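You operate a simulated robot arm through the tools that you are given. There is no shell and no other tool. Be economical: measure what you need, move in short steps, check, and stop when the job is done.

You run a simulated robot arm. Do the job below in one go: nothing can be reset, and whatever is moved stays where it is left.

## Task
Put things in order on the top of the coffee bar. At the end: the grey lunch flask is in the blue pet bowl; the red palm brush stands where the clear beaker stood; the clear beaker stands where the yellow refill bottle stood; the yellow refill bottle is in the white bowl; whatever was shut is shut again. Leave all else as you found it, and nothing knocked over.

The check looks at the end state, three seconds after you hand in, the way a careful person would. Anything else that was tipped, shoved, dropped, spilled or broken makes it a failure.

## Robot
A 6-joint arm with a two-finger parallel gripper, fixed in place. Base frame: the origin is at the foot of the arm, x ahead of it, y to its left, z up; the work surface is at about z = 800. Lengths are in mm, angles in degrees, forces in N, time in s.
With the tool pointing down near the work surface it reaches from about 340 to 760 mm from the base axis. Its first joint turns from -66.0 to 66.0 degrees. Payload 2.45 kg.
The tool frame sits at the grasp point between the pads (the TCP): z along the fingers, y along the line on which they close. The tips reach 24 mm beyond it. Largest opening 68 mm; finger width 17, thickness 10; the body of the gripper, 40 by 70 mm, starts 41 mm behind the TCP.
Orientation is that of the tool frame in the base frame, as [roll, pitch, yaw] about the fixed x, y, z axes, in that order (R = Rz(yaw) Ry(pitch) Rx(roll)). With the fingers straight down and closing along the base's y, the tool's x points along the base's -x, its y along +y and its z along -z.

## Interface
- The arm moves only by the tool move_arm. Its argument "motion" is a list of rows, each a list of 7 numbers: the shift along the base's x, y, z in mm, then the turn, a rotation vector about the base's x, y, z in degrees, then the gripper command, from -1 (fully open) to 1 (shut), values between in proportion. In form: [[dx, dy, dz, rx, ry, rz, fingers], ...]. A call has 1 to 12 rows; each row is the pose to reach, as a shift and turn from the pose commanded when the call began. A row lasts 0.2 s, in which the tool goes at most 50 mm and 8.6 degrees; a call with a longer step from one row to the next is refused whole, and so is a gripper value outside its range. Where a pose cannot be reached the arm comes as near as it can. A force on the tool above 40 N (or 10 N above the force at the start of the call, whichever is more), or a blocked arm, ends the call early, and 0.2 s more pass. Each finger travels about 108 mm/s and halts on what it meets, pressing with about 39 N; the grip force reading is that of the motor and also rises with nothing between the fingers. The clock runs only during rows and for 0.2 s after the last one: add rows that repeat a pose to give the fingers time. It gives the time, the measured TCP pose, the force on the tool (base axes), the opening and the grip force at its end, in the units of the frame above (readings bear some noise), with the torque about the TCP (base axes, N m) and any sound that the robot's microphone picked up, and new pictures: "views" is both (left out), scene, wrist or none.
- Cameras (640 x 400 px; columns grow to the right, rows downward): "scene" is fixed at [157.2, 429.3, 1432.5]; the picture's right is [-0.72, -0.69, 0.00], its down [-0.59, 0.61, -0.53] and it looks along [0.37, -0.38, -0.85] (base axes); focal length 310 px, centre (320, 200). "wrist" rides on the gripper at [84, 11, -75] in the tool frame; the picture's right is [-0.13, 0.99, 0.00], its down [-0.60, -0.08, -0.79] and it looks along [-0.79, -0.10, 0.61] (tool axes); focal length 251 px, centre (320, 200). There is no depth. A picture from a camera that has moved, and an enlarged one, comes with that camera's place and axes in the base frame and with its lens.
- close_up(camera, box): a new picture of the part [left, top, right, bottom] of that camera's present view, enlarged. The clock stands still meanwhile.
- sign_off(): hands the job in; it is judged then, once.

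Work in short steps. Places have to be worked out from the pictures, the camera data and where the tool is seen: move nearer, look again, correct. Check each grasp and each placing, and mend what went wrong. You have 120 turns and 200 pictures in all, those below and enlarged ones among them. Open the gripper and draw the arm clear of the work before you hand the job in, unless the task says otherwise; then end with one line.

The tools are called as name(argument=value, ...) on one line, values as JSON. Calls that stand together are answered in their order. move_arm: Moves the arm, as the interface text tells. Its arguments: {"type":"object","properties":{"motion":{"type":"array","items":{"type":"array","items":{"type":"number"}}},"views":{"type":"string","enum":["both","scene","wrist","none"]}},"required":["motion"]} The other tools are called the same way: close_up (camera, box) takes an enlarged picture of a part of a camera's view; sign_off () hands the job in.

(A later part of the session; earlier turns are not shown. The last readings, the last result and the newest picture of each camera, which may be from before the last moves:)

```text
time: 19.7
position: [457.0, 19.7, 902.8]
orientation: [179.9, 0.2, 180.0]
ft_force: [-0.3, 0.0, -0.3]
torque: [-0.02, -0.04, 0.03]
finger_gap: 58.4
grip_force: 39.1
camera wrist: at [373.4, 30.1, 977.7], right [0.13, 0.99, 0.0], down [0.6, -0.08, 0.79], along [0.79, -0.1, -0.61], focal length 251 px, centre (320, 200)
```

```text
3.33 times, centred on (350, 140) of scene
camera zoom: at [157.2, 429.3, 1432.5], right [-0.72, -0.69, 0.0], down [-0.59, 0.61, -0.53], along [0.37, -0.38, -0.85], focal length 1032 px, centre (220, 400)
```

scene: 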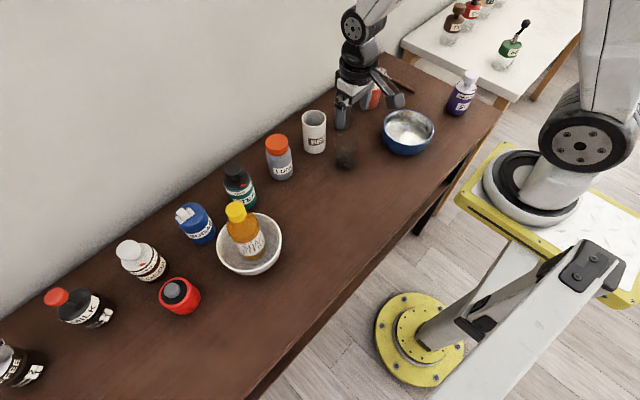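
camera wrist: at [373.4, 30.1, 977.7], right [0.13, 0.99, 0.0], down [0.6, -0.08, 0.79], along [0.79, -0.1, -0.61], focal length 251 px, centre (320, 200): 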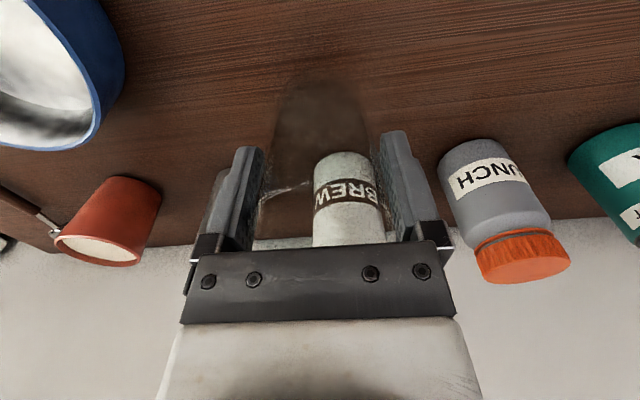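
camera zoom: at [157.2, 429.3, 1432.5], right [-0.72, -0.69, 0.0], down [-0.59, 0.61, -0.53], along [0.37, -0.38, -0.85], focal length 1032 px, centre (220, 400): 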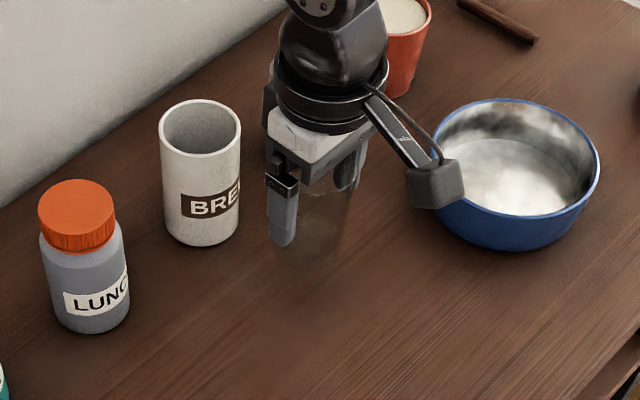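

Beaker is held upright (its shadow has lightened). Carrying it to the bottle's place (377,140) and lowering to just above the surface.

move_arm(motion=[[-20, 30, 0, 0, 0, 0, 0.6], [-40, 60, 0, 0, 0, 0, 0.6], [-60, 91, 0, 0, 0, 0, 0.6], [-79.5, 120.5, 0, 0, 0, 0, 0.6], [-79.5, 120.5, -15, 0, 0, 0, 0.6], [-79.5, 120.5, -30, 0, 0, 0, 0.6], [-79.5, 120.5, -36, 0, 0, 0, 0.6], [-79.5, 120.5, -36, 0, 0, 0, 0.6]])

close_up(camera="scene", box=[260, 120, 420, 260])

```text
time: 21.5
position: [378.5, 140.7, 865.0]
orientation: [180.0, 0.2, -180.0]
ft_force: [1.3, 0.0, -0.3]
torque: [0.03, 0.0, 0.02]
finger_gap: 58.5
grip_force: 39.7
camera wrist: at [293.8, 151.8, 940.9], right [0.13, 0.99, 0.0], down [0.6, -0.08, 0.79], along [0.79, -0.1, -0.61], focal length 251 px, centre (320, 200)
```

scene: 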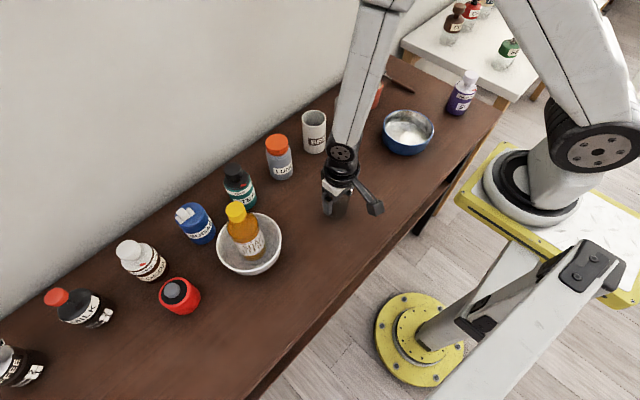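
wrist: 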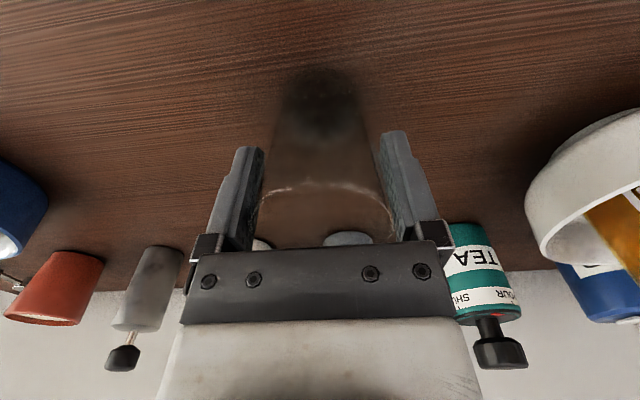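

```text
2.86 times, centred on (340, 190) of scene
camera zoom: at [157.2, 429.3, 1432.5], right [-0.72, -0.69, 0.0], down [-0.59, 0.61, -0.53], along [0.37, -0.38, -0.85], focal length 884 px, centre (263, 229)
```

zoom: 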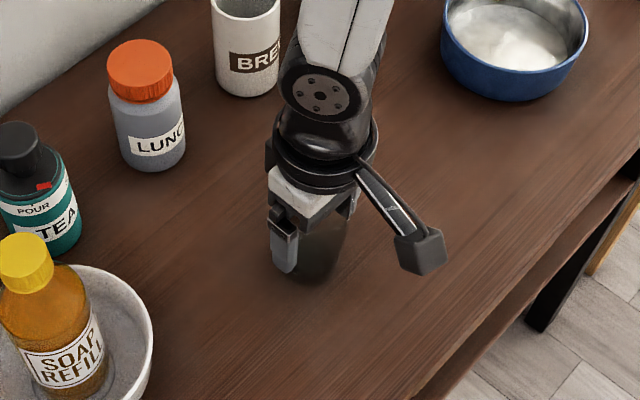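

Lowering the last few mm to contact.

move_arm(motion=[[0, 0, -1.5, 0, 0, 0, 0.6], [0, 0, -3, 0, 0, 0, 0.6], [0, 0, -4, 0, 0, 0, 0.6]], views="none")

```text
time: 22.3
position: [378.2, 140.0, 861.9]
orientation: [179.7, 0.2, 179.9]
ft_force: [-1.9, 1.2, 4.2]
torque: [0.06, 0.09, 0.05]
finger_gap: 58.5
grip_force: 39.0
```

Contact felt (4 N up). Opening slowly and rising.

move_arm(motion=[[0, 0, 0, 0, 0, 0, -0.75], [0, 0, 0, 0, 0, 0, -0.9], [0, 0, 0, 0, 0, 0, -1], [0, 0, 0, 0, 0, 0, -1], [0, 0, 20, 0, 0, 0, -1], [0, 0, 60, 0, 0, 0, -1], [0, 0, 100, 0, 0, 0, -1], [0, 40, 130, 0, 0, 0, -1], [0, 80, 150, 0, 0, 0, -1], [0, 120, 150, 0, 0, 0, -1]])

close_up(camera="scene", box=[280, 100, 420, 240])

```text
time: 24.5
position: [377.0, 262.5, 1013.4]
orientation: [179.8, 0.2, 180.0]
ft_force: [0.2, 0.3, 0.5]
torque: [-0.01, -0.01, -0.02]
finger_gap: 68.1
grip_force: 0.0
camera wrist: at [294.3, 272.7, 1088.3], right [0.13, 0.99, 0.0], down [0.6, -0.08, 0.79], along [0.79, -0.1, -0.61], focal length 251 px, centre (320, 200)
```

scene: 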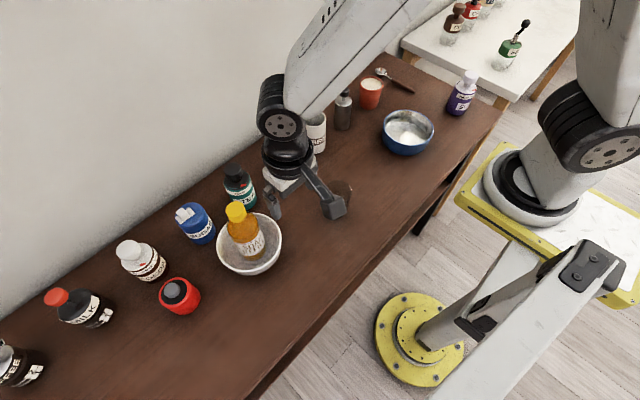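
wrist: 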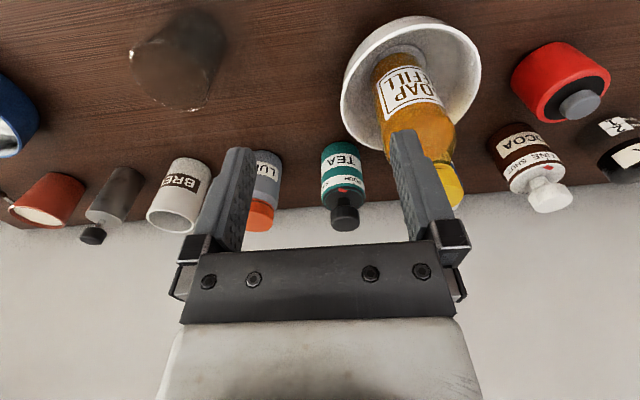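

```text
2.86 times, centred on (350, 170) of scene
camera zoom: at [157.2, 429.3, 1432.5], right [-0.72, -0.69, 0.0], down [-0.59, 0.61, -0.53], along [0.37, -0.38, -0.85], focal length 884 px, centre (234, 286)
```

zoom: 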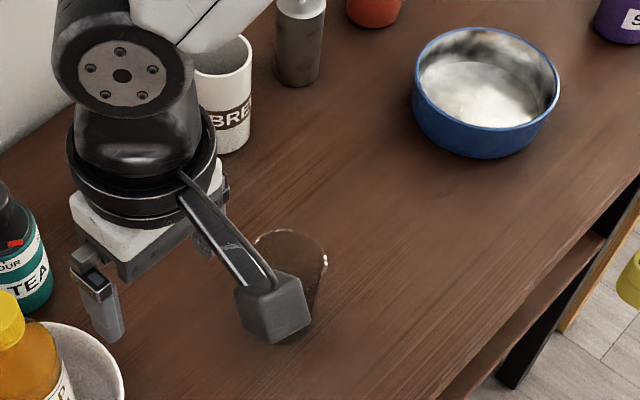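

Beaker stands at the bottle's place. Now rising and moving toward the brush (≈(470,507)), passing high over the bottle.

move_arm(motion=[[0, 0, 45, 0, 0, 0, -1], [10, 40, 60, 0, 0, 0, -1], [25, 85, 60, 0, 0, 0, -1], [40, 130, 60, 0, 0, 0, -1], [60, 172, 60, 0, 0, 0, -1], [75, 212, 60, 0, 0, 0, -1], [80, 240, 40, 0, 0, 0, -1], [80, 240, 40, 0, 0, 0, -1]])

close_up(camera="wrist", box=[200, 0, 440, 200])

close_up(camera="scene", box=[100, 200, 260, 340])

close_up(camera="scene", box=[280, 100, 420, 240])

```text
time: 26.3
position: [458.6, 500.5, 1051.2]
orientation: [179.8, 0.2, 180.0]
ft_force: [0.0, -0.8, 0.4]
torque: [-0.01, -0.03, 0.03]
finger_gap: 67.8
grip_force: 0.1
camera wrist: at [373.6, 511.6, 1126.7], right [0.13, 0.99, 0.0], down [0.6, -0.08, 0.79], along [0.79, -0.1, -0.61], focal length 251 px, centre (320, 200)
```

scene: 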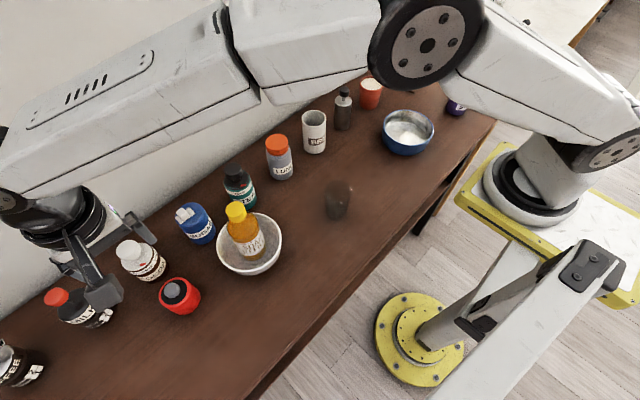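
wrist: 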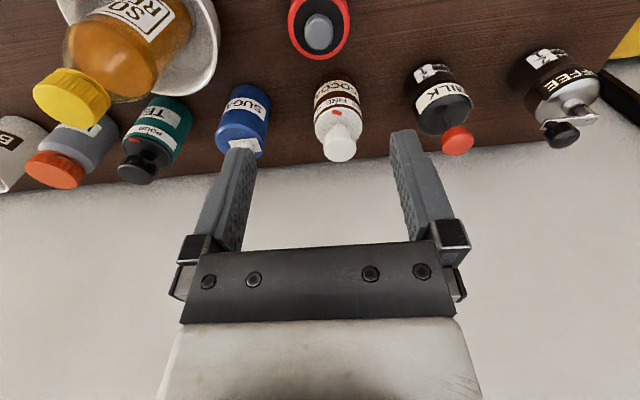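

```text
2.00 times, centred on (320, 100) of wrist
camera zoom: at [373.6, 511.6, 1126.7], right [0.13, 0.99, 0.0], down [0.6, -0.08, 0.79], along [0.79, -0.1, -0.61], focal length 503 px, centre (320, 400)
```

zoom: 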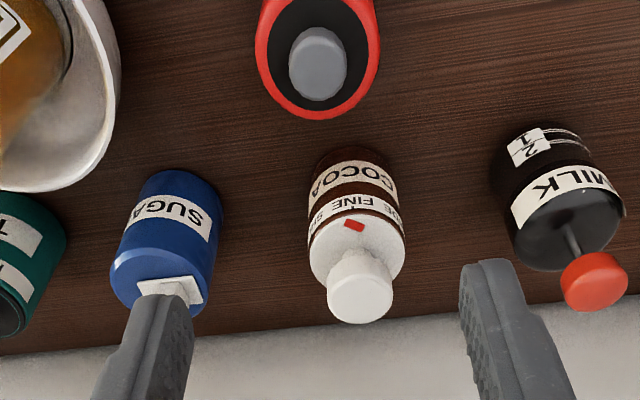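

```text
2.86 times, centred on (180, 270) of scene
camera zoom: at [157.2, 429.3, 1432.5], right [-0.72, -0.69, 0.0], down [-0.59, 0.61, -0.53], along [0.37, -0.38, -0.85], focal length 884 px, centre (720, 0)
```

zoom: 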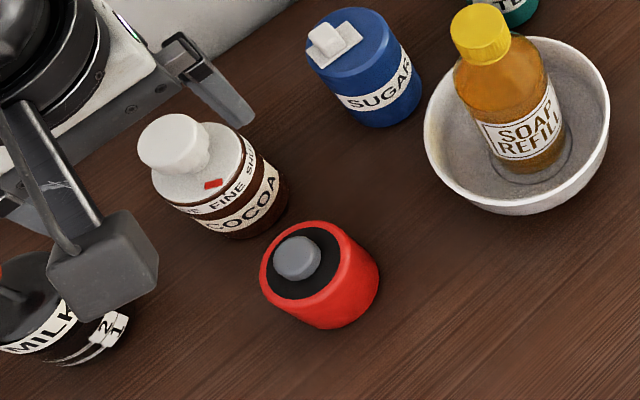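

```text
2.86 times, centred on (350, 170) of scene
camera zoom: at [157.2, 429.3, 1432.5], right [-0.72, -0.69, 0.0], down [-0.59, 0.61, -0.53], along [0.37, -0.38, -0.85], focal length 884 px, centre (234, 286)
```

zoom: 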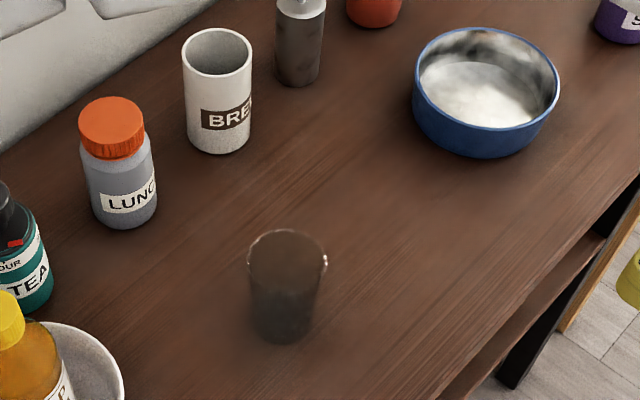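

Brush knob is at about (462,499.5), top z≈866, ~32 mm wide. Beaker sits fine. Lowering toward the knob.

move_arm(motion=[[3, -1, -40, 0, 0, 0, -1], [3, -1, -80, 0, 0, 0, -1], [3, -1, -120, 0, 0, 0, -1], [3, -1, -130, 0, 0, 0, -1], [3, -1, -130, 0, 0, 0, -1]], views="none")

close_up(camera="wrist", box=[200, 0, 440, 240])

close_up(camera="scene", box=[100, 200, 260, 340])

```text
time: 27.5
position: [458.8, 499.1, 922.7]
orientation: [179.8, 0.2, -180.0]
ft_force: [-0.6, 0.1, -1.1]
torque: [0.0, 0.02, -0.03]
finger_gap: 68.0
grip_force: 0.2
```

```text
1.67 times, centred on (320, 120) of wrist
camera zoom: at [374.6, 510.8, 998.0], right [0.13, 0.99, 0.0], down [0.6, -0.08, 0.79], along [0.79, -0.1, -0.61], focal length 419 px, centre (320, 333)
```

zoom: 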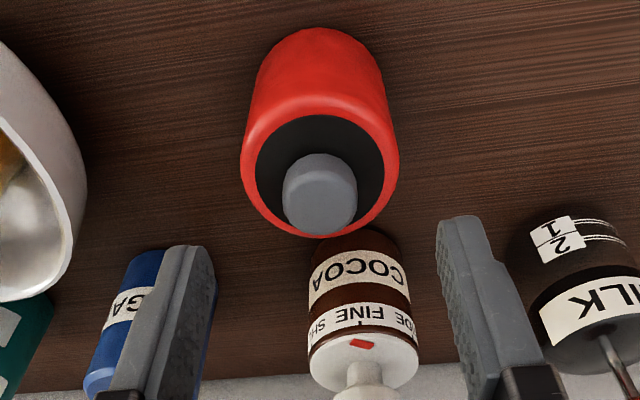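

```text
2.86 times, centred on (180, 270) of scene
camera zoom: at [157.2, 429.3, 1432.5], right [-0.72, -0.69, 0.0], down [-0.59, 0.61, -0.53], along [0.37, -0.38, -0.85], focal length 884 px, centre (720, 0)
```

zoom: 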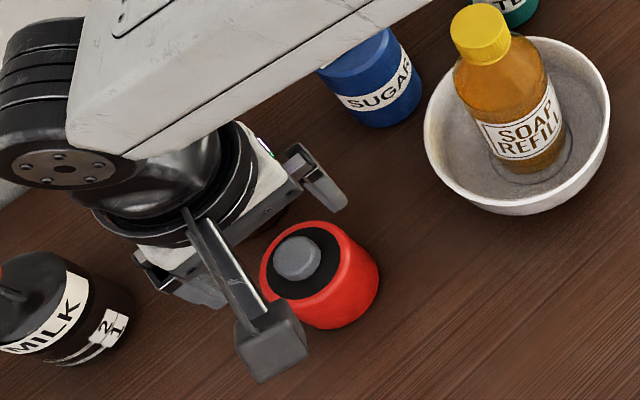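

Knob top is at z≈876, centred at (458.5,499.5). The red body is only ~58 mm wide, so gripping the body is safer than the short knob. Lowering partway and checking alignment.

move_arm(motion=[[0, 0, -20, 0, 0, 0, -1], [0, 0, -36, 0, 0, 0, -1], [0, 0, -36, 0, 0, 0, -1]], views="none")

close_up(camera="wrist", box=[200, 20, 440, 260])

close_up(camera="scene", box=[100, 200, 260, 340])

```text
time: 28.3
position: [460.3, 499.9, 885.5]
orientation: [179.8, 0.2, -180.0]
ft_force: [0.4, -0.3, -0.4]
torque: [0.02, 0.01, 0.04]
finger_gap: 68.0
grip_force: 0.0
```

```text
1.67 times, centred on (320, 140) of wrist
camera zoom: at [376.1, 511.0, 961.2], right [0.13, 0.99, 0.0], down [0.6, -0.08, 0.79], along [0.79, -0.1, -0.61], focal length 419 px, centre (320, 300)
```

zoom: 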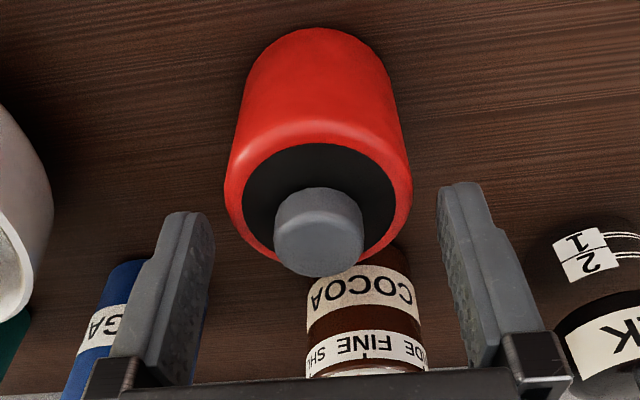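

```text
2.86 times, centred on (180, 270) of scene
camera zoom: at [157.2, 429.3, 1432.5], right [-0.72, -0.69, 0.0], down [-0.59, 0.61, -0.53], along [0.37, -0.38, -0.85], focal length 884 px, centre (720, 0)
```

zoom: 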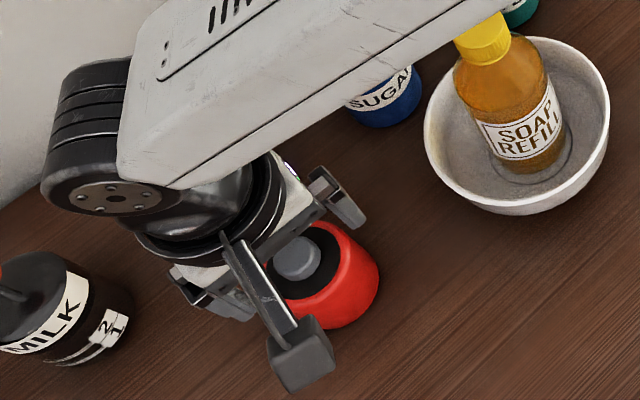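

Body centred (±1 mm). Descending to TCP z≈847 and closing.

move_arm(motion=[[-1, -0.3, -15, 0, 0, 0, -1], [-1, -0.3, -28, 0, 0, 0, -1], [-1, -0.3, -38.5, 0, 0, 0, -1], [-1, -0.3, -38.5, 0, 0, 0, -1], [-1, -0.3, -38.5, 0, 0, 0, 0], [-1, -0.3, -38.5, 0, 0, 0, 0.6], [-1, -0.3, -38.5, 0, 0, 0, 0.6]], views="wrist")

close_up(camera="scene", box=[100, 180, 280, 340])

```text
time: 29.9
position: [459.1, 499.0, 848.1]
orientation: [179.8, 0.2, 180.0]
ft_force: [0.5, 0.5, 0.3]
torque: [-0.03, 0.0, -0.02]
finger_gap: 56.1
grip_force: 39.0
camera wrist: at [375.3, 509.7, 923.4], right [0.13, 0.99, 0.0], down [0.6, -0.08, 0.79], along [0.79, -0.1, -0.61], focal length 251 px, centre (320, 200)
```

wrist: 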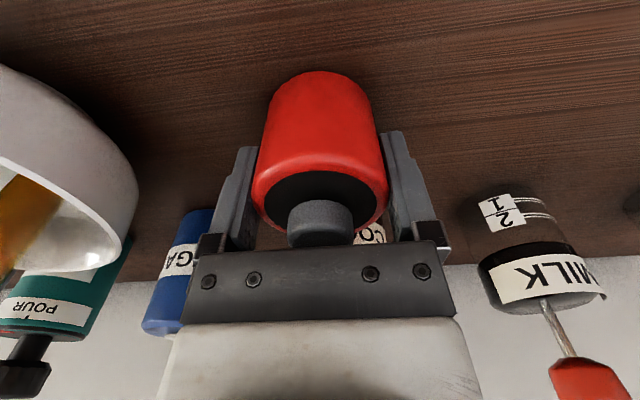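

```text
2.50 times, centred on (190, 260) of scene
camera zoom: at [157.2, 429.3, 1432.5], right [-0.72, -0.69, 0.0], down [-0.59, 0.61, -0.53], along [0.37, -0.38, -0.85], focal length 774 px, centre (645, 50)
```

zoom: 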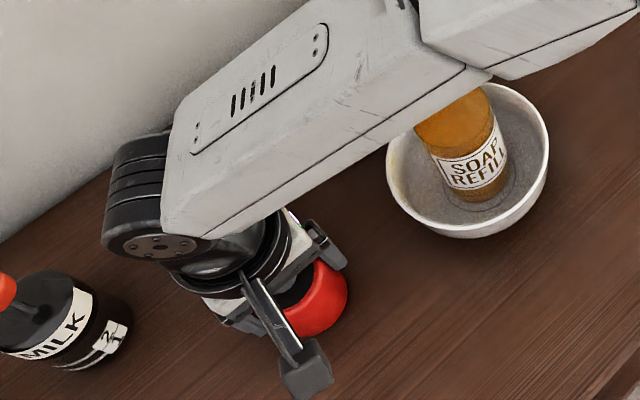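

Gripped at 56 mm. Lifting to test the hold.

move_arm(motion=[[0, 0, 8, 0, 0, 0, 0.6], [0, 0, 25, 0, 0, 0, 0.6], [0, 0, 50, 0, 0, 0, 0.6], [0, 0, 50, 0, 0, 0, 0.6]])

```text
time: 30.9
position: [458.6, 497.1, 896.8]
orientation: [179.7, 0.1, 179.9]
ft_force: [0.0, -0.5, -1.1]
torque: [0.04, 0.01, -0.01]
finger_gap: 56.0
grip_force: 39.3
camera wrist: at [374.7, 509.3, 973.5], right [0.13, 0.99, 0.0], down [0.6, -0.08, 0.79], along [0.79, -0.1, -0.61], focal length 251 px, centre (320, 200)
```

scene: 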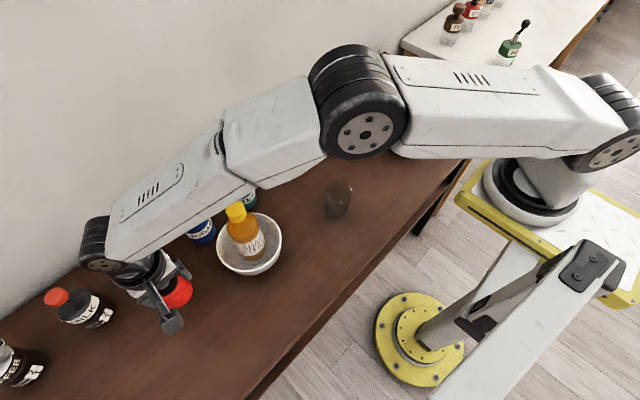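
wrist: 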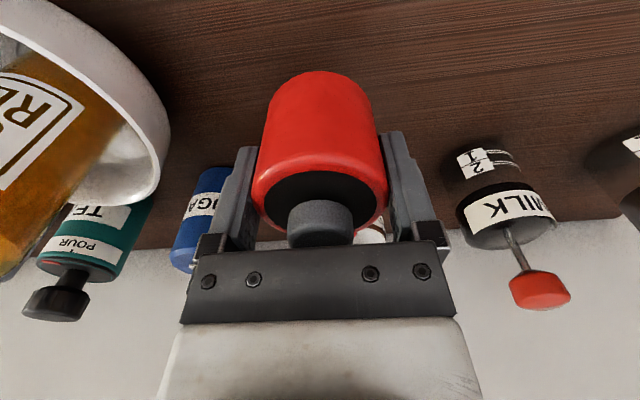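

Brush held firmly. Rising to z≈1080, then travelling over at that height toward the beaker's place.

move_arm(motion=[[0, 0, 45, 0, 0, 0, 0.6], [0, 0, 90, 0, 0, 0, 0.6], [0, 0, 135, 0, 0, 0, 0.6], [0, 0, 180, 0, 0, 0, 0.6], [0, -30, 188, 0, 0, 0, 0.6], [0, -75, 188, 0, 0, 0, 0.6], [0, -120, 188, 0, 0, 0, 0.6], [0, -167, 188, 0, 0, 0, 0.6], [0, -214, 188, 0, 0, 0, 0.6], [0, -260, 188, 0, 0, 0, 0.6], [0, -300, 188, 0, 0, 0, 0.6], [0, -300, 188, 0, 0, 0, 0.6]])

```text
time: 33.5
position: [459.7, 199.6, 1085.2]
orientation: [179.8, 0.2, 180.0]
ft_force: [0.2, -0.9, -1.5]
torque: [-0.02, -0.01, 0.03]
finger_gap: 56.1
grip_force: 39.2
camera wrist: at [376.5, 210.6, 1160.3], right [0.13, 0.99, 0.0], down [0.6, -0.08, 0.79], along [0.79, -0.1, -0.61], focal length 251 px, centre (320, 200)
```

scene: 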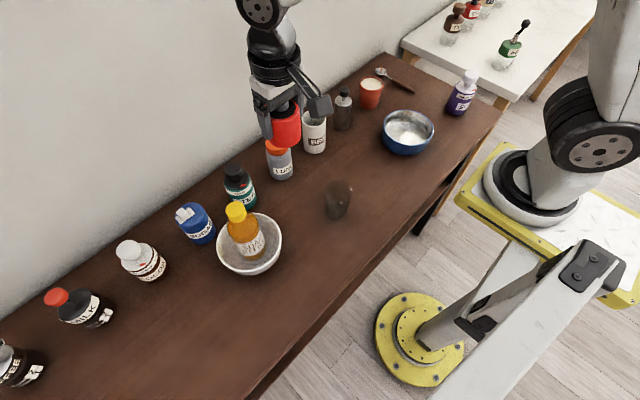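
wrist: 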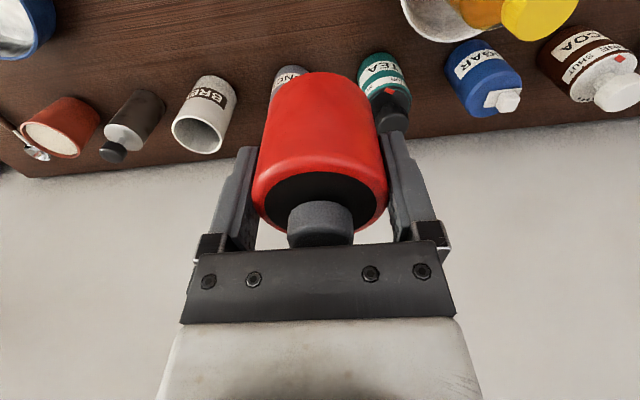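

Continuing to (457,20) and lowering to ~20 mm above the surface.

move_arm(motion=[[-1, -45, 0, 0, 0, 0, 0.6], [-2, -90, 0, 0, 0, 0, 0.6], [-2.5, -135, 0, 0, 0, 0, 0.6], [-2.5, -170, 0, 0, 0, 0, 0.6], [-2.5, -179.5, -20, 0, 0, 0, 0.6], [-2.5, -179.5, -60, 0, 0, 0, 0.6], [-2.5, -179.5, -105, 0, 0, 0, 0.6], [-2.5, -179.5, -150, 0, 0, 0, 0.6], [-2.5, -179.5, -190, 0, 0, 0, 0.6], [-2.5, -179.5, -217, 0, 0, 0, 0.6], [-2.5, -179.5, -217, 0, 0, 0, 0.6]])

close_up(camera="scene", box=[280, 80, 420, 200])

```text
time: 35.9
position: [458.1, 20.0, 868.8]
orientation: [179.8, 0.2, 180.0]
ft_force: [-0.4, 0.1, -0.5]
torque: [0.0, 0.03, -0.02]
finger_gap: 56.0
grip_force: 39.0
camera wrist: at [374.7, 30.7, 943.8], right [0.13, 0.99, 0.0], down [0.6, -0.08, 0.8], along [0.79, -0.1, -0.61], focal length 251 px, centre (320, 200)
```

scene: 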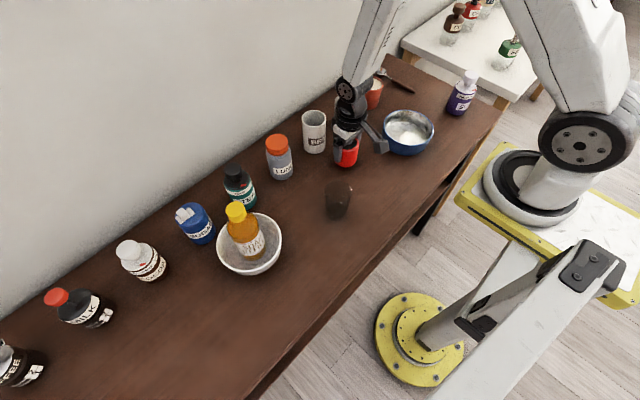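
wrist: 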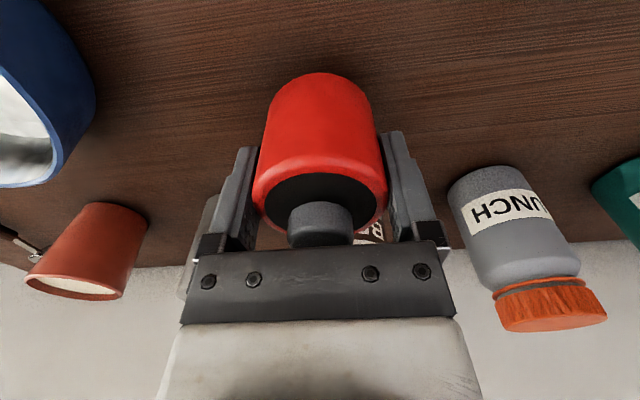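

```text
3.33 times, centred on (350, 140) of scene
camera zoom: at [157.2, 429.3, 1432.5], right [-0.72, -0.69, 0.0], down [-0.59, 0.61, -0.53], along [0.37, -0.38, -0.85], focal length 1032 px, centre (220, 400)
```

zoom: 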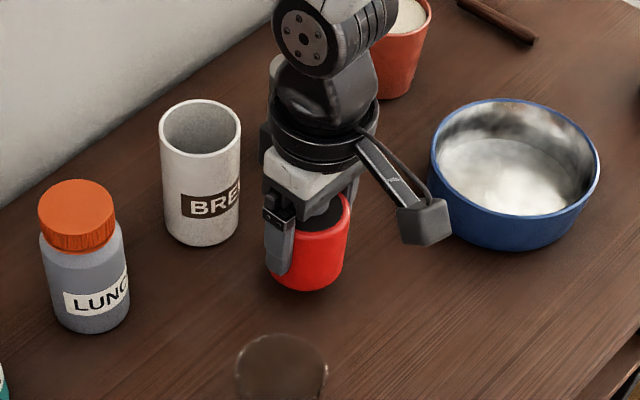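

Aligned over the former beaker spot. Lowering to contact.

move_arm(motion=[[0, 0, -8, 0, 0, 0, 0.6], [0, 0, -15, 0, 0, 0, 0.6], [0, 0, -19, 0, 0, 0, 0.6], [0, 0, -21.5, 0, 0, 0, 0.6], [0, 0, -21.5, 0, 0, 0, 0.6]], views="none")

```text
time: 37.1
position: [456.7, 19.3, 847.9]
orientation: [179.8, 0.2, -180.0]
ft_force: [-0.1, 0.5, -0.8]
torque: [-0.03, 0.01, 0.01]
finger_gap: 56.5
grip_force: 38.4
```

move_arm(motion=[[0, 0, -1, 0, 0, 0, 0.6], [0, 0, -2, 0, 0, 0, 0.6], [0, 0, -2.5, 0, 0, 0, 0.6]], views="none")

```text
time: 37.9
position: [458.1, 19.1, 846.7]
orientation: [179.8, 0.3, 180.0]
ft_force: [-7.2, -4.8, 32.0]
torque: [-0.32, 0.11, -0.2]
finger_gap: 56.2
grip_force: 38.7
```

Firm contact. Easing up 1 mm, opening, and rising clear.

move_arm(motion=[[0, 0, 1.5, 0, 0, 0, 0.6], [0, 0, 1.5, 0, 0, 0, -0.7], [0, 0, 1.5, 0, 0, 0, -1], [0, 0, 1.5, 0, 0, 0, -1], [0, 0, 25, 0, 0, 0, -1], [0, 0, 65, 0, 0, 0, -1], [0, 0, 110, 0, 0, 0, -1], [0, 10, 140, 0, 0, 0, -1], [20, 50, 150, 0, 0, 0, -1], [45, 90, 150, 0, 0, 0, -1], [70, 125, 150, 0, 0, 0, -1], [70, 125, 150, 0, 0, 0, -1]])

close_up(camera="scene", box=[260, 80, 460, 220])

close_up(camera="wrist", box=[200, 0, 440, 240])

```text
time: 40.5
position: [527.8, 145.1, 996.4]
orientation: [179.9, 0.2, 180.0]
ft_force: [-0.1, 1.1, -0.7]
torque: [0.0, 0.0, -0.04]
finger_gap: 67.7
grip_force: 0.1
camera wrist: at [443.8, 155.5, 1071.4], right [0.13, 0.99, 0.0], down [0.6, -0.08, 0.79], along [0.79, -0.1, -0.61], focal length 251 px, centre (320, 200)
```

scene: 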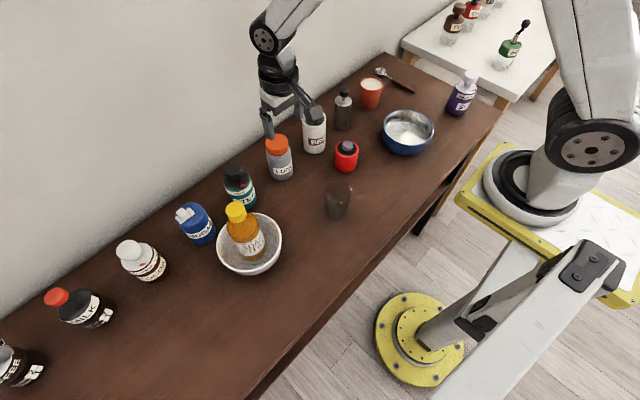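
wrist: 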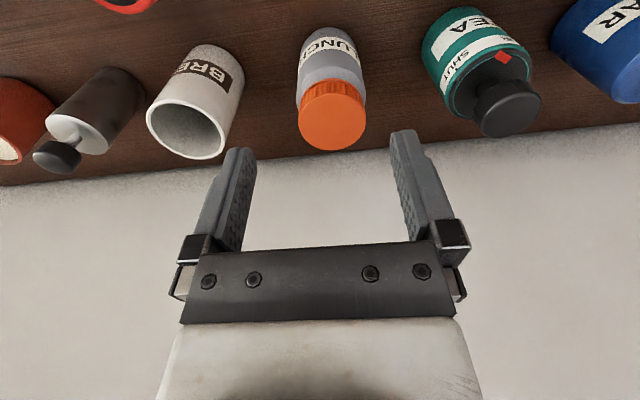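

```text
2.86 times, centred on (360, 150) of scene
camera zoom: at [157.2, 429.3, 1432.5], right [-0.72, -0.69, 0.0], down [-0.59, 0.61, -0.53], along [0.37, -0.38, -0.85], focal length 884 px, centre (206, 343)
```

zoom: 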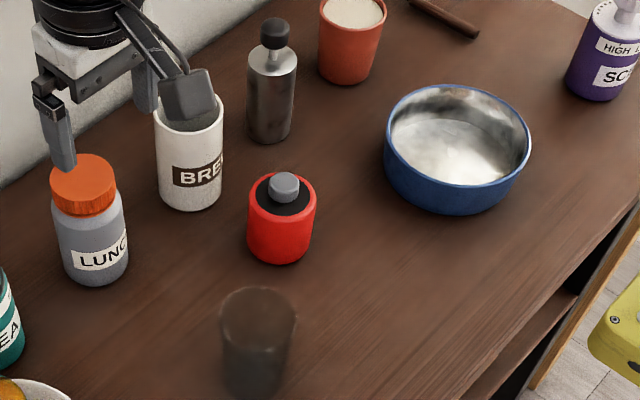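

```text
1.67 times, centred on (320, 120) of wrist
camera zoom: at [443.8, 155.5, 1071.4], right [0.13, 0.99, 0.0], down [0.6, -0.08, 0.79], along [0.79, -0.1, -0.61], focal length 419 px, centre (320, 333)
```

zoom: 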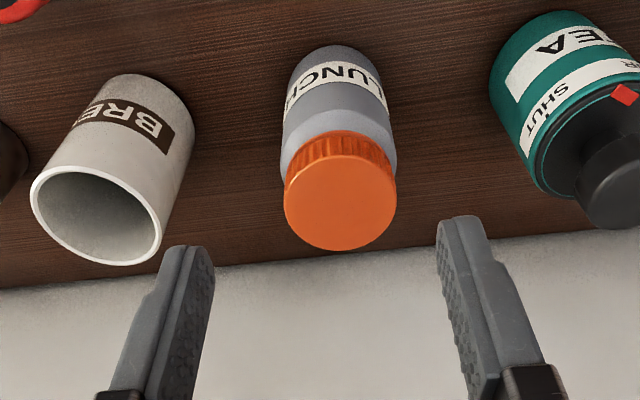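

Brush stands exactly on the beaker's former spot. Flask: cap centre ≈(558.5,150), top z≈911. Centring above it.

move_arm(motion=[[15, 3, -15, 0, 0, 0, -1], [30.5, 5.2, -40, 0, 0, 0, -1], [30.5, 5.2, -52, 0, 0, 0, -1], [30.5, 5.2, -52, 0, 0, 0, -1]], views="none")

close_up(camera="wrist", box=[200, 0, 440, 240])

close_up(camera="scene", box=[200, 80, 360, 220])

```text
time: 41.5
position: [557.9, 150.6, 943.5]
orientation: [179.8, 0.2, 180.0]
ft_force: [-0.6, 1.2, 0.2]
torque: [0.01, 0.07, 0.02]
finger_gap: 67.9
grip_force: 0.1
```

```text
1.67 times, centred on (320, 120) of wrist
camera zoom: at [474.4, 161.0, 1017.9], right [0.13, 0.99, 0.0], down [0.6, -0.08, 0.79], along [0.79, -0.1, -0.61], focal length 419 px, centre (320, 333)
```

zoom: 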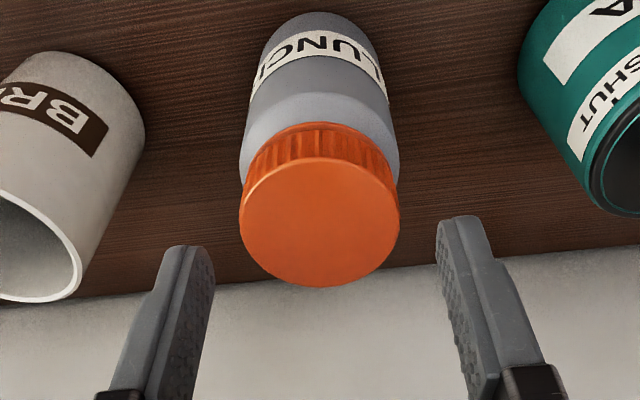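

```text
2.86 times, centred on (280, 150) of scene
camera zoom: at [157.2, 429.3, 1432.5], right [-0.72, -0.69, 0.0], down [-0.59, 0.61, -0.53], along [0.37, -0.38, -0.85], focal length 884 px, centre (434, 343)
```

zoom: 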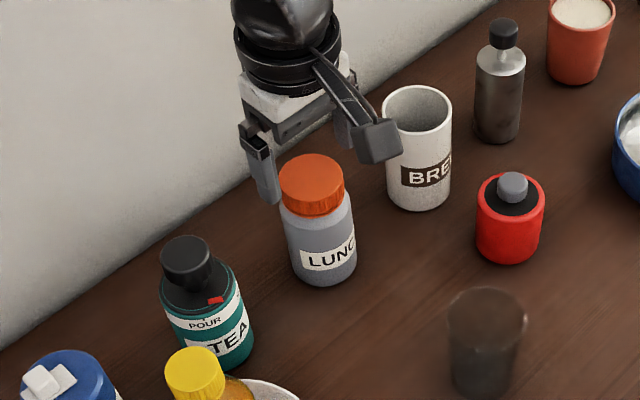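

Flask centred (cap top z≈908, body ~59 mm). Descending to TCP z≈872 to grip the body.

move_arm(motion=[[0, 0, -20, 0, 0, 0, -1], [0, 0, -40, 0, 0, 0, -1], [0, 0, -56, 0, 0, 0, -1], [0, 0, -70, 0, 0, 0, -1], [0, 0, -70, 0, 0, 0, -1]], views="wrist")

close_up(camera="scene", box=[200, 80, 360, 220])

```text
time: 42.7
position: [557.5, 148.2, 872.7]
orientation: [179.8, 0.2, -180.0]
ft_force: [0.6, 0.4, 0.4]
torque: [0.0, 0.03, 0.0]
finger_gap: 67.6
grip_force: 0.0
camera wrist: at [474.3, 159.0, 948.0], right [0.13, 0.99, 0.0], down [0.6, -0.08, 0.8], along [0.79, -0.1, -0.61], focal length 251 px, centre (320, 200)
```

wrist: 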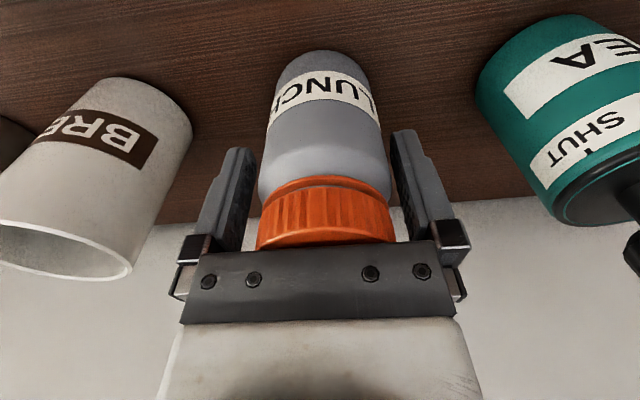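

```text
2.86 times, centred on (280, 150) of scene
camera zoom: at [157.2, 429.3, 1432.5], right [-0.72, -0.69, 0.0], down [-0.59, 0.61, -0.53], along [0.37, -0.38, -0.85], focal length 884 px, centre (434, 343)
```

zoom: 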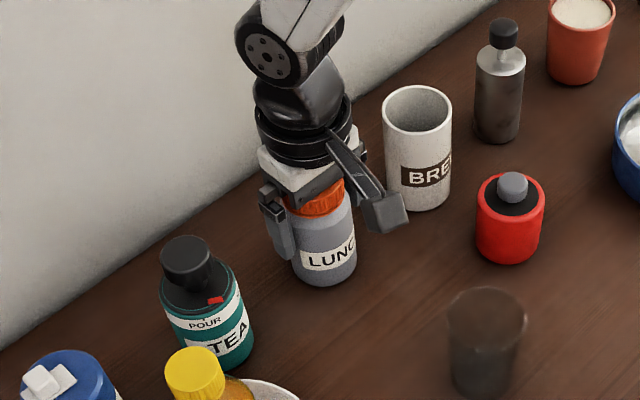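

Pads flank the flask's body below its shoulder. Closing and lifting a little.

move_arm(motion=[[0, 0, 0, 0, 0, 0, -0.6], [0, 0, 0, 0, 0, 0, 0], [0, 0, 0, 0, 0, 0, 0.5], [0, 0, 0, 0, 0, 0, 0.5], [0, 0, 8, 0, 0, 0, 0.5], [0, 0, 20, 0, 0, 0, 0.5], [0, 0, 40, 0, 0, 0, 0.5], [0, 0, 40, 0, 0, 0, 0.5]], views="wrist")

close_up(camera="scene", box=[200, 80, 360, 220])

```text
time: 44.5
position: [556.8, 148.7, 911.9]
orientation: [179.7, 0.1, -179.9]
ft_force: [0.3, 0.2, -2.1]
torque: [-0.01, -0.01, -0.01]
finger_gap: 57.3
grip_force: 39.7
camera wrist: at [472.7, 159.8, 988.3], right [0.13, 0.99, 0.0], down [0.6, -0.08, 0.79], along [0.79, -0.1, -0.61], focal length 251 px, centre (320, 200)
```

wrist: 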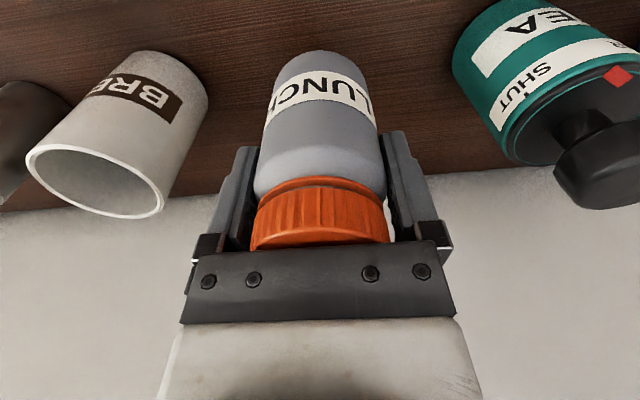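

```text
2.86 times, centred on (280, 150) of scene
camera zoom: at [157.2, 429.3, 1432.5], right [-0.72, -0.69, 0.0], down [-0.59, 0.61, -0.53], along [0.37, -0.38, -0.85], focal length 884 px, centre (434, 343)
```

zoom: 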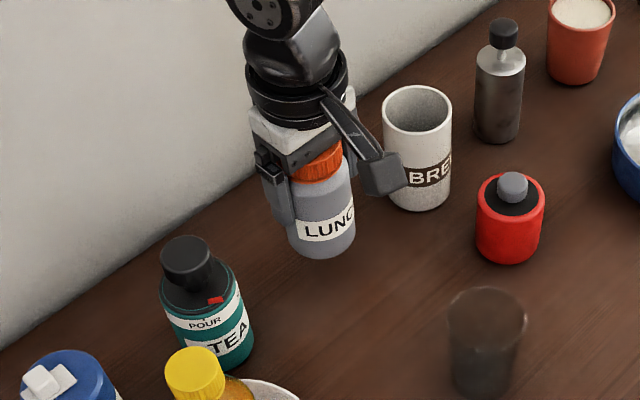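

Flask held. Raising to TCP z≈1000 (base 928) and carrying it toward the pet bowl (~(400,-148)).

move_arm(motion=[[0, 0, 45, 0, 0, 0, 0.5], [0, 0, 88, 0, 0, 0, 0.5], [-18, -34, 88, 0, 0, 0, 0.5], [-39, -74, 88, 0, 0, 0, 0.5], [-60, -114, 88, 0, 0, 0, 0.5], [-81, -154, 88, 0, 0, 0, 0.5], [-102, -194, 88, 0, 0, 0, 0.5], [-123, -234, 88, 0, 0, 0, 0.5], [-143, -272, 88, 0, 0, 0, 0.5], [-156, -296, 88, 0, 0, 0, 0.5], [-156, -296, 88, 0, 0, 0, 0.5]])

close_up(camera="wrist", box=[200, 0, 440, 240])

close_up(camera="scene", box=[320, 60, 480, 200])

```text
time: 46.9
position: [400.0, -146.9, 1002.2]
orientation: [179.8, 0.2, 179.9]
ft_force: [1.0, 0.3, -1.6]
torque: [0.03, -0.01, -0.02]
finger_gap: 57.6
grip_force: 38.7
camera wrist: at [316.4, -136.1, 1076.4], right [0.13, 0.99, 0.0], down [0.6, -0.08, 0.79], along [0.79, -0.1, -0.61], focal length 251 px, centre (320, 200)
```

scene: 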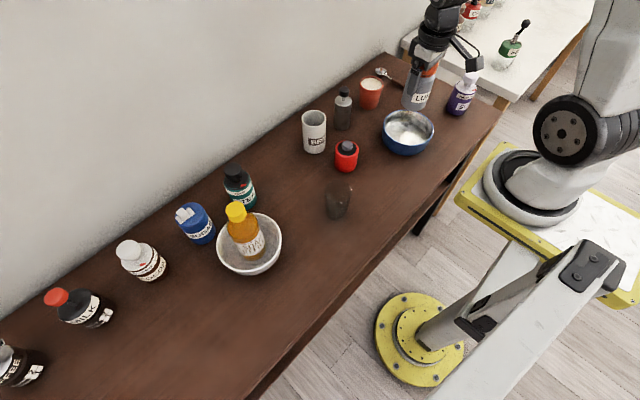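
wrist: 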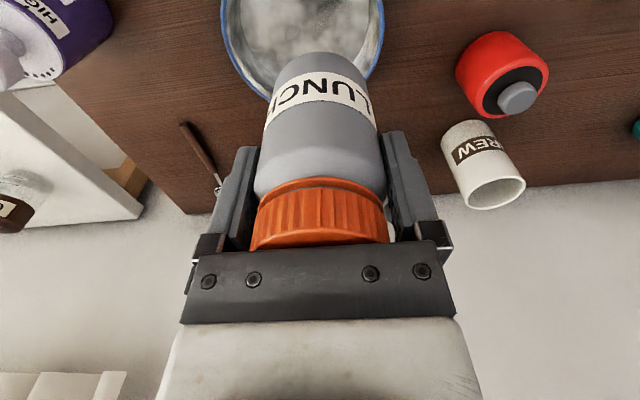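

```text
1.67 times, centred on (320, 120) of wrist
camera zoom: at [316.4, -136.1, 1076.4], right [0.13, 0.99, 0.0], down [0.6, -0.08, 0.79], along [0.79, -0.1, -0.61], focal length 419 px, centre (320, 333)
```

zoom: 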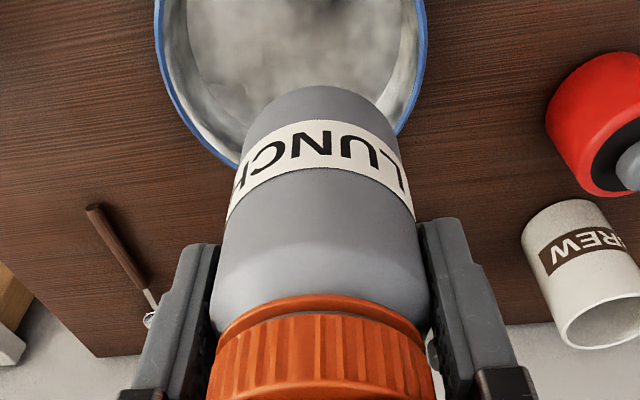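

```text
2.86 times, centred on (400, 130) of scene
camera zoom: at [157.2, 429.3, 1432.5], right [-0.72, -0.69, 0.0], down [-0.59, 0.61, -0.53], along [0.37, -0.38, -0.85], focal length 884 px, centre (91, 400)
```

zoom: 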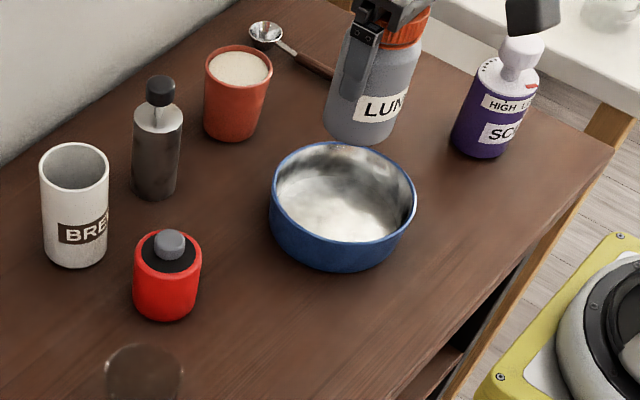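

Bowl centre estimated at (397,-155). Shifting and lowering partway into the bowl, then checking.

move_arm(motion=[[-3, -8, -10, 0, 0, 0, 0.5], [-3, -8, -40, 0, 0, 0, 0.5], [-3, -8, -70, 0, 0, 0, 0.5], [-3, -8, -70, 0, 0, 0, 0.5]], views="wrist")

close_up(camera="scene", box=[320, 60, 480, 200])

```text
time: 47.9
position: [396.9, -155.6, 929.4]
orientation: [179.8, 0.2, -179.9]
ft_force: [-0.3, -0.3, -1.5]
torque: [0.0, 0.02, -0.01]
finger_gap: 57.6
grip_force: 39.3
camera wrist: at [314.4, -144.7, 1006.5], right [0.13, 0.99, 0.0], down [0.6, -0.08, 0.8], along [0.79, -0.1, -0.61], focal length 251 px, centre (320, 200)
```

wrist: 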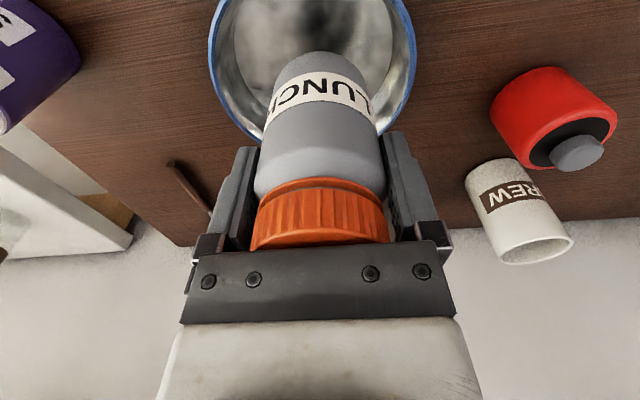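

```text
2.86 times, centred on (400, 130) of scene
camera zoom: at [157.2, 429.3, 1432.5], right [-0.72, -0.69, 0.0], down [-0.59, 0.61, -0.53], along [0.37, -0.38, -0.85], focal length 884 px, centre (91, 400)
```

zoom: 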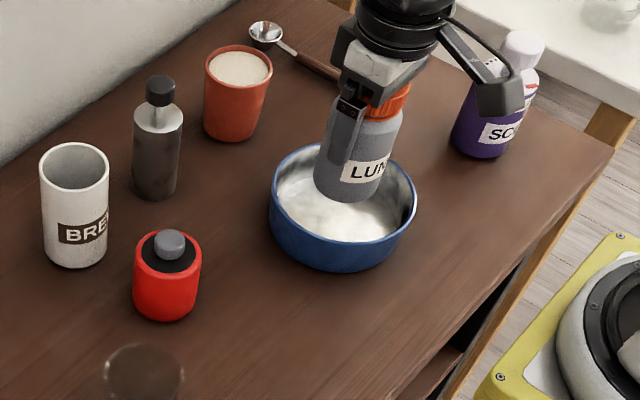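

Nearly centred; shifting -3 mm in y and lowering to just above the bowl floor.

move_arm(motion=[[0, -3, -20, 0, 0, 0, 0.5], [0, -3, -38, 0, 0, 0, 0.5], [0, -3, -44, 0, 0, 0, 0.5], [0, -3, -48, 0, 0, 0, 0.5], [0, -3, -48, 0, 0, 0, 0.5]], views="none")

close_up(camera="scene", box=[320, 60, 480, 200])

close_up(camera="wrist", box=[160, 0, 480, 260])

```text
time: 49.1
position: [398.5, -156.7, 883.0]
orientation: [179.8, 0.2, -180.0]
ft_force: [-1.1, -0.1, -2.1]
torque: [-0.01, 0.0, 0.0]
finger_gap: 57.5
grip_force: 39.4
```

```text
2.86 times, centred on (400, 130) of scene
camera zoom: at [157.2, 429.3, 1432.5], right [-0.72, -0.69, 0.0], down [-0.59, 0.61, -0.53], along [0.37, -0.38, -0.85], focal length 884 px, centre (91, 400)
```

zoom: 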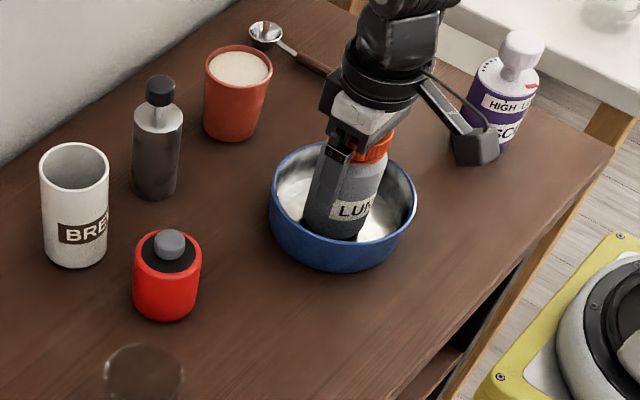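

```text
1.54 times, centred on (320, 130) of wrist
camera zoom: at [314.5, -146.8, 958.6], right [0.13, 0.99, 0.0], down [0.6, -0.08, 0.79], along [0.79, -0.1, -0.61], focal length 387 px, centre (320, 308)
```

zoom: 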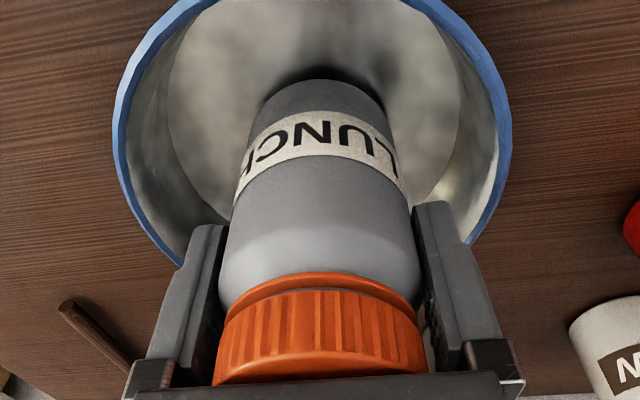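

Flask is central in the bowl. Lowering slowly to contact.

move_arm(motion=[[0, 0, -2, 0, 0, 0, 0.5], [0, 0, -4, 0, 0, 0, 0.5], [0, 0, -5, 0, 0, 0, 0.5], [0, 0, -6, 0, 0, 0, 0.5]], views="none")

```text
time: 50.1
position: [400.7, -159.0, 878.6]
orientation: [-180.0, 0.4, -180.0]
ft_force: [-2.0, 0.6, 35.4]
torque: [0.01, -0.16, 0.01]
finger_gap: 57.9
grip_force: 38.4
```

Floor contact (35 N). Easing up slightly, opening, and rising straight up.

move_arm(motion=[[0, 0, 2, 0, 0, 0, 0.5], [0, 0, 2, 0, 0, 0, -0.75], [0, 0, 2, 0, 0, 0, -0.95], [0, 0, 2, 0, 0, 0, -0.95]], views="wrist")

close_up(camera="scene", box=[320, 60, 480, 200])

```text
time: 51.1
position: [398.3, -156.9, 878.4]
orientation: [179.9, 0.1, -180.0]
ft_force: [-0.2, 0.5, -0.4]
torque: [-0.01, 0.04, -0.01]
finger_gap: 66.2
grip_force: 0.1
camera wrist: at [314.5, -145.9, 954.1], right [0.13, 0.99, 0.0], down [0.6, -0.08, 0.79], along [0.79, -0.1, -0.61], focal length 251 px, centre (320, 200)
```

wrist: 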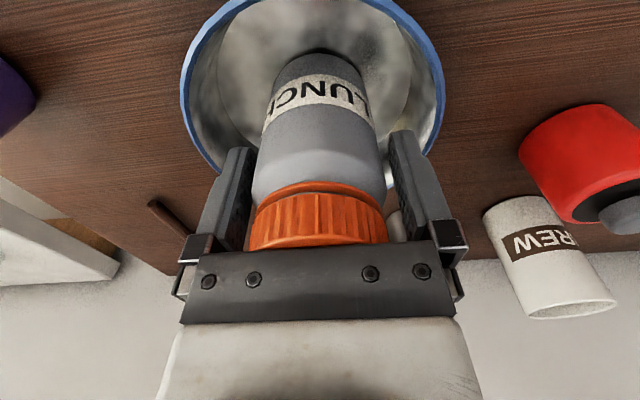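

```text
2.86 times, centred on (400, 130) of scene
camera zoom: at [157.2, 429.3, 1432.5], right [-0.72, -0.69, 0.0], down [-0.59, 0.61, -0.53], along [0.37, -0.38, -0.85], focal length 884 px, centre (91, 400)
```

zoom: 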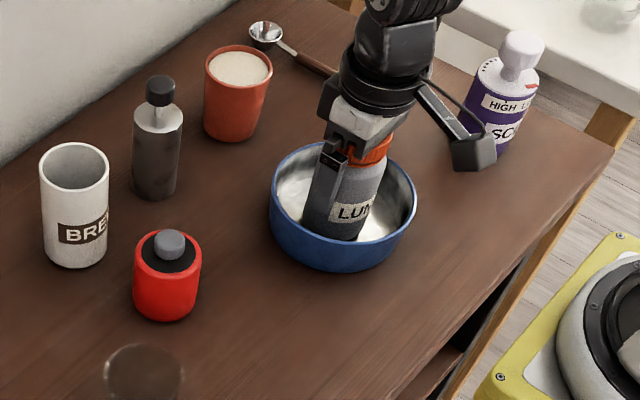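

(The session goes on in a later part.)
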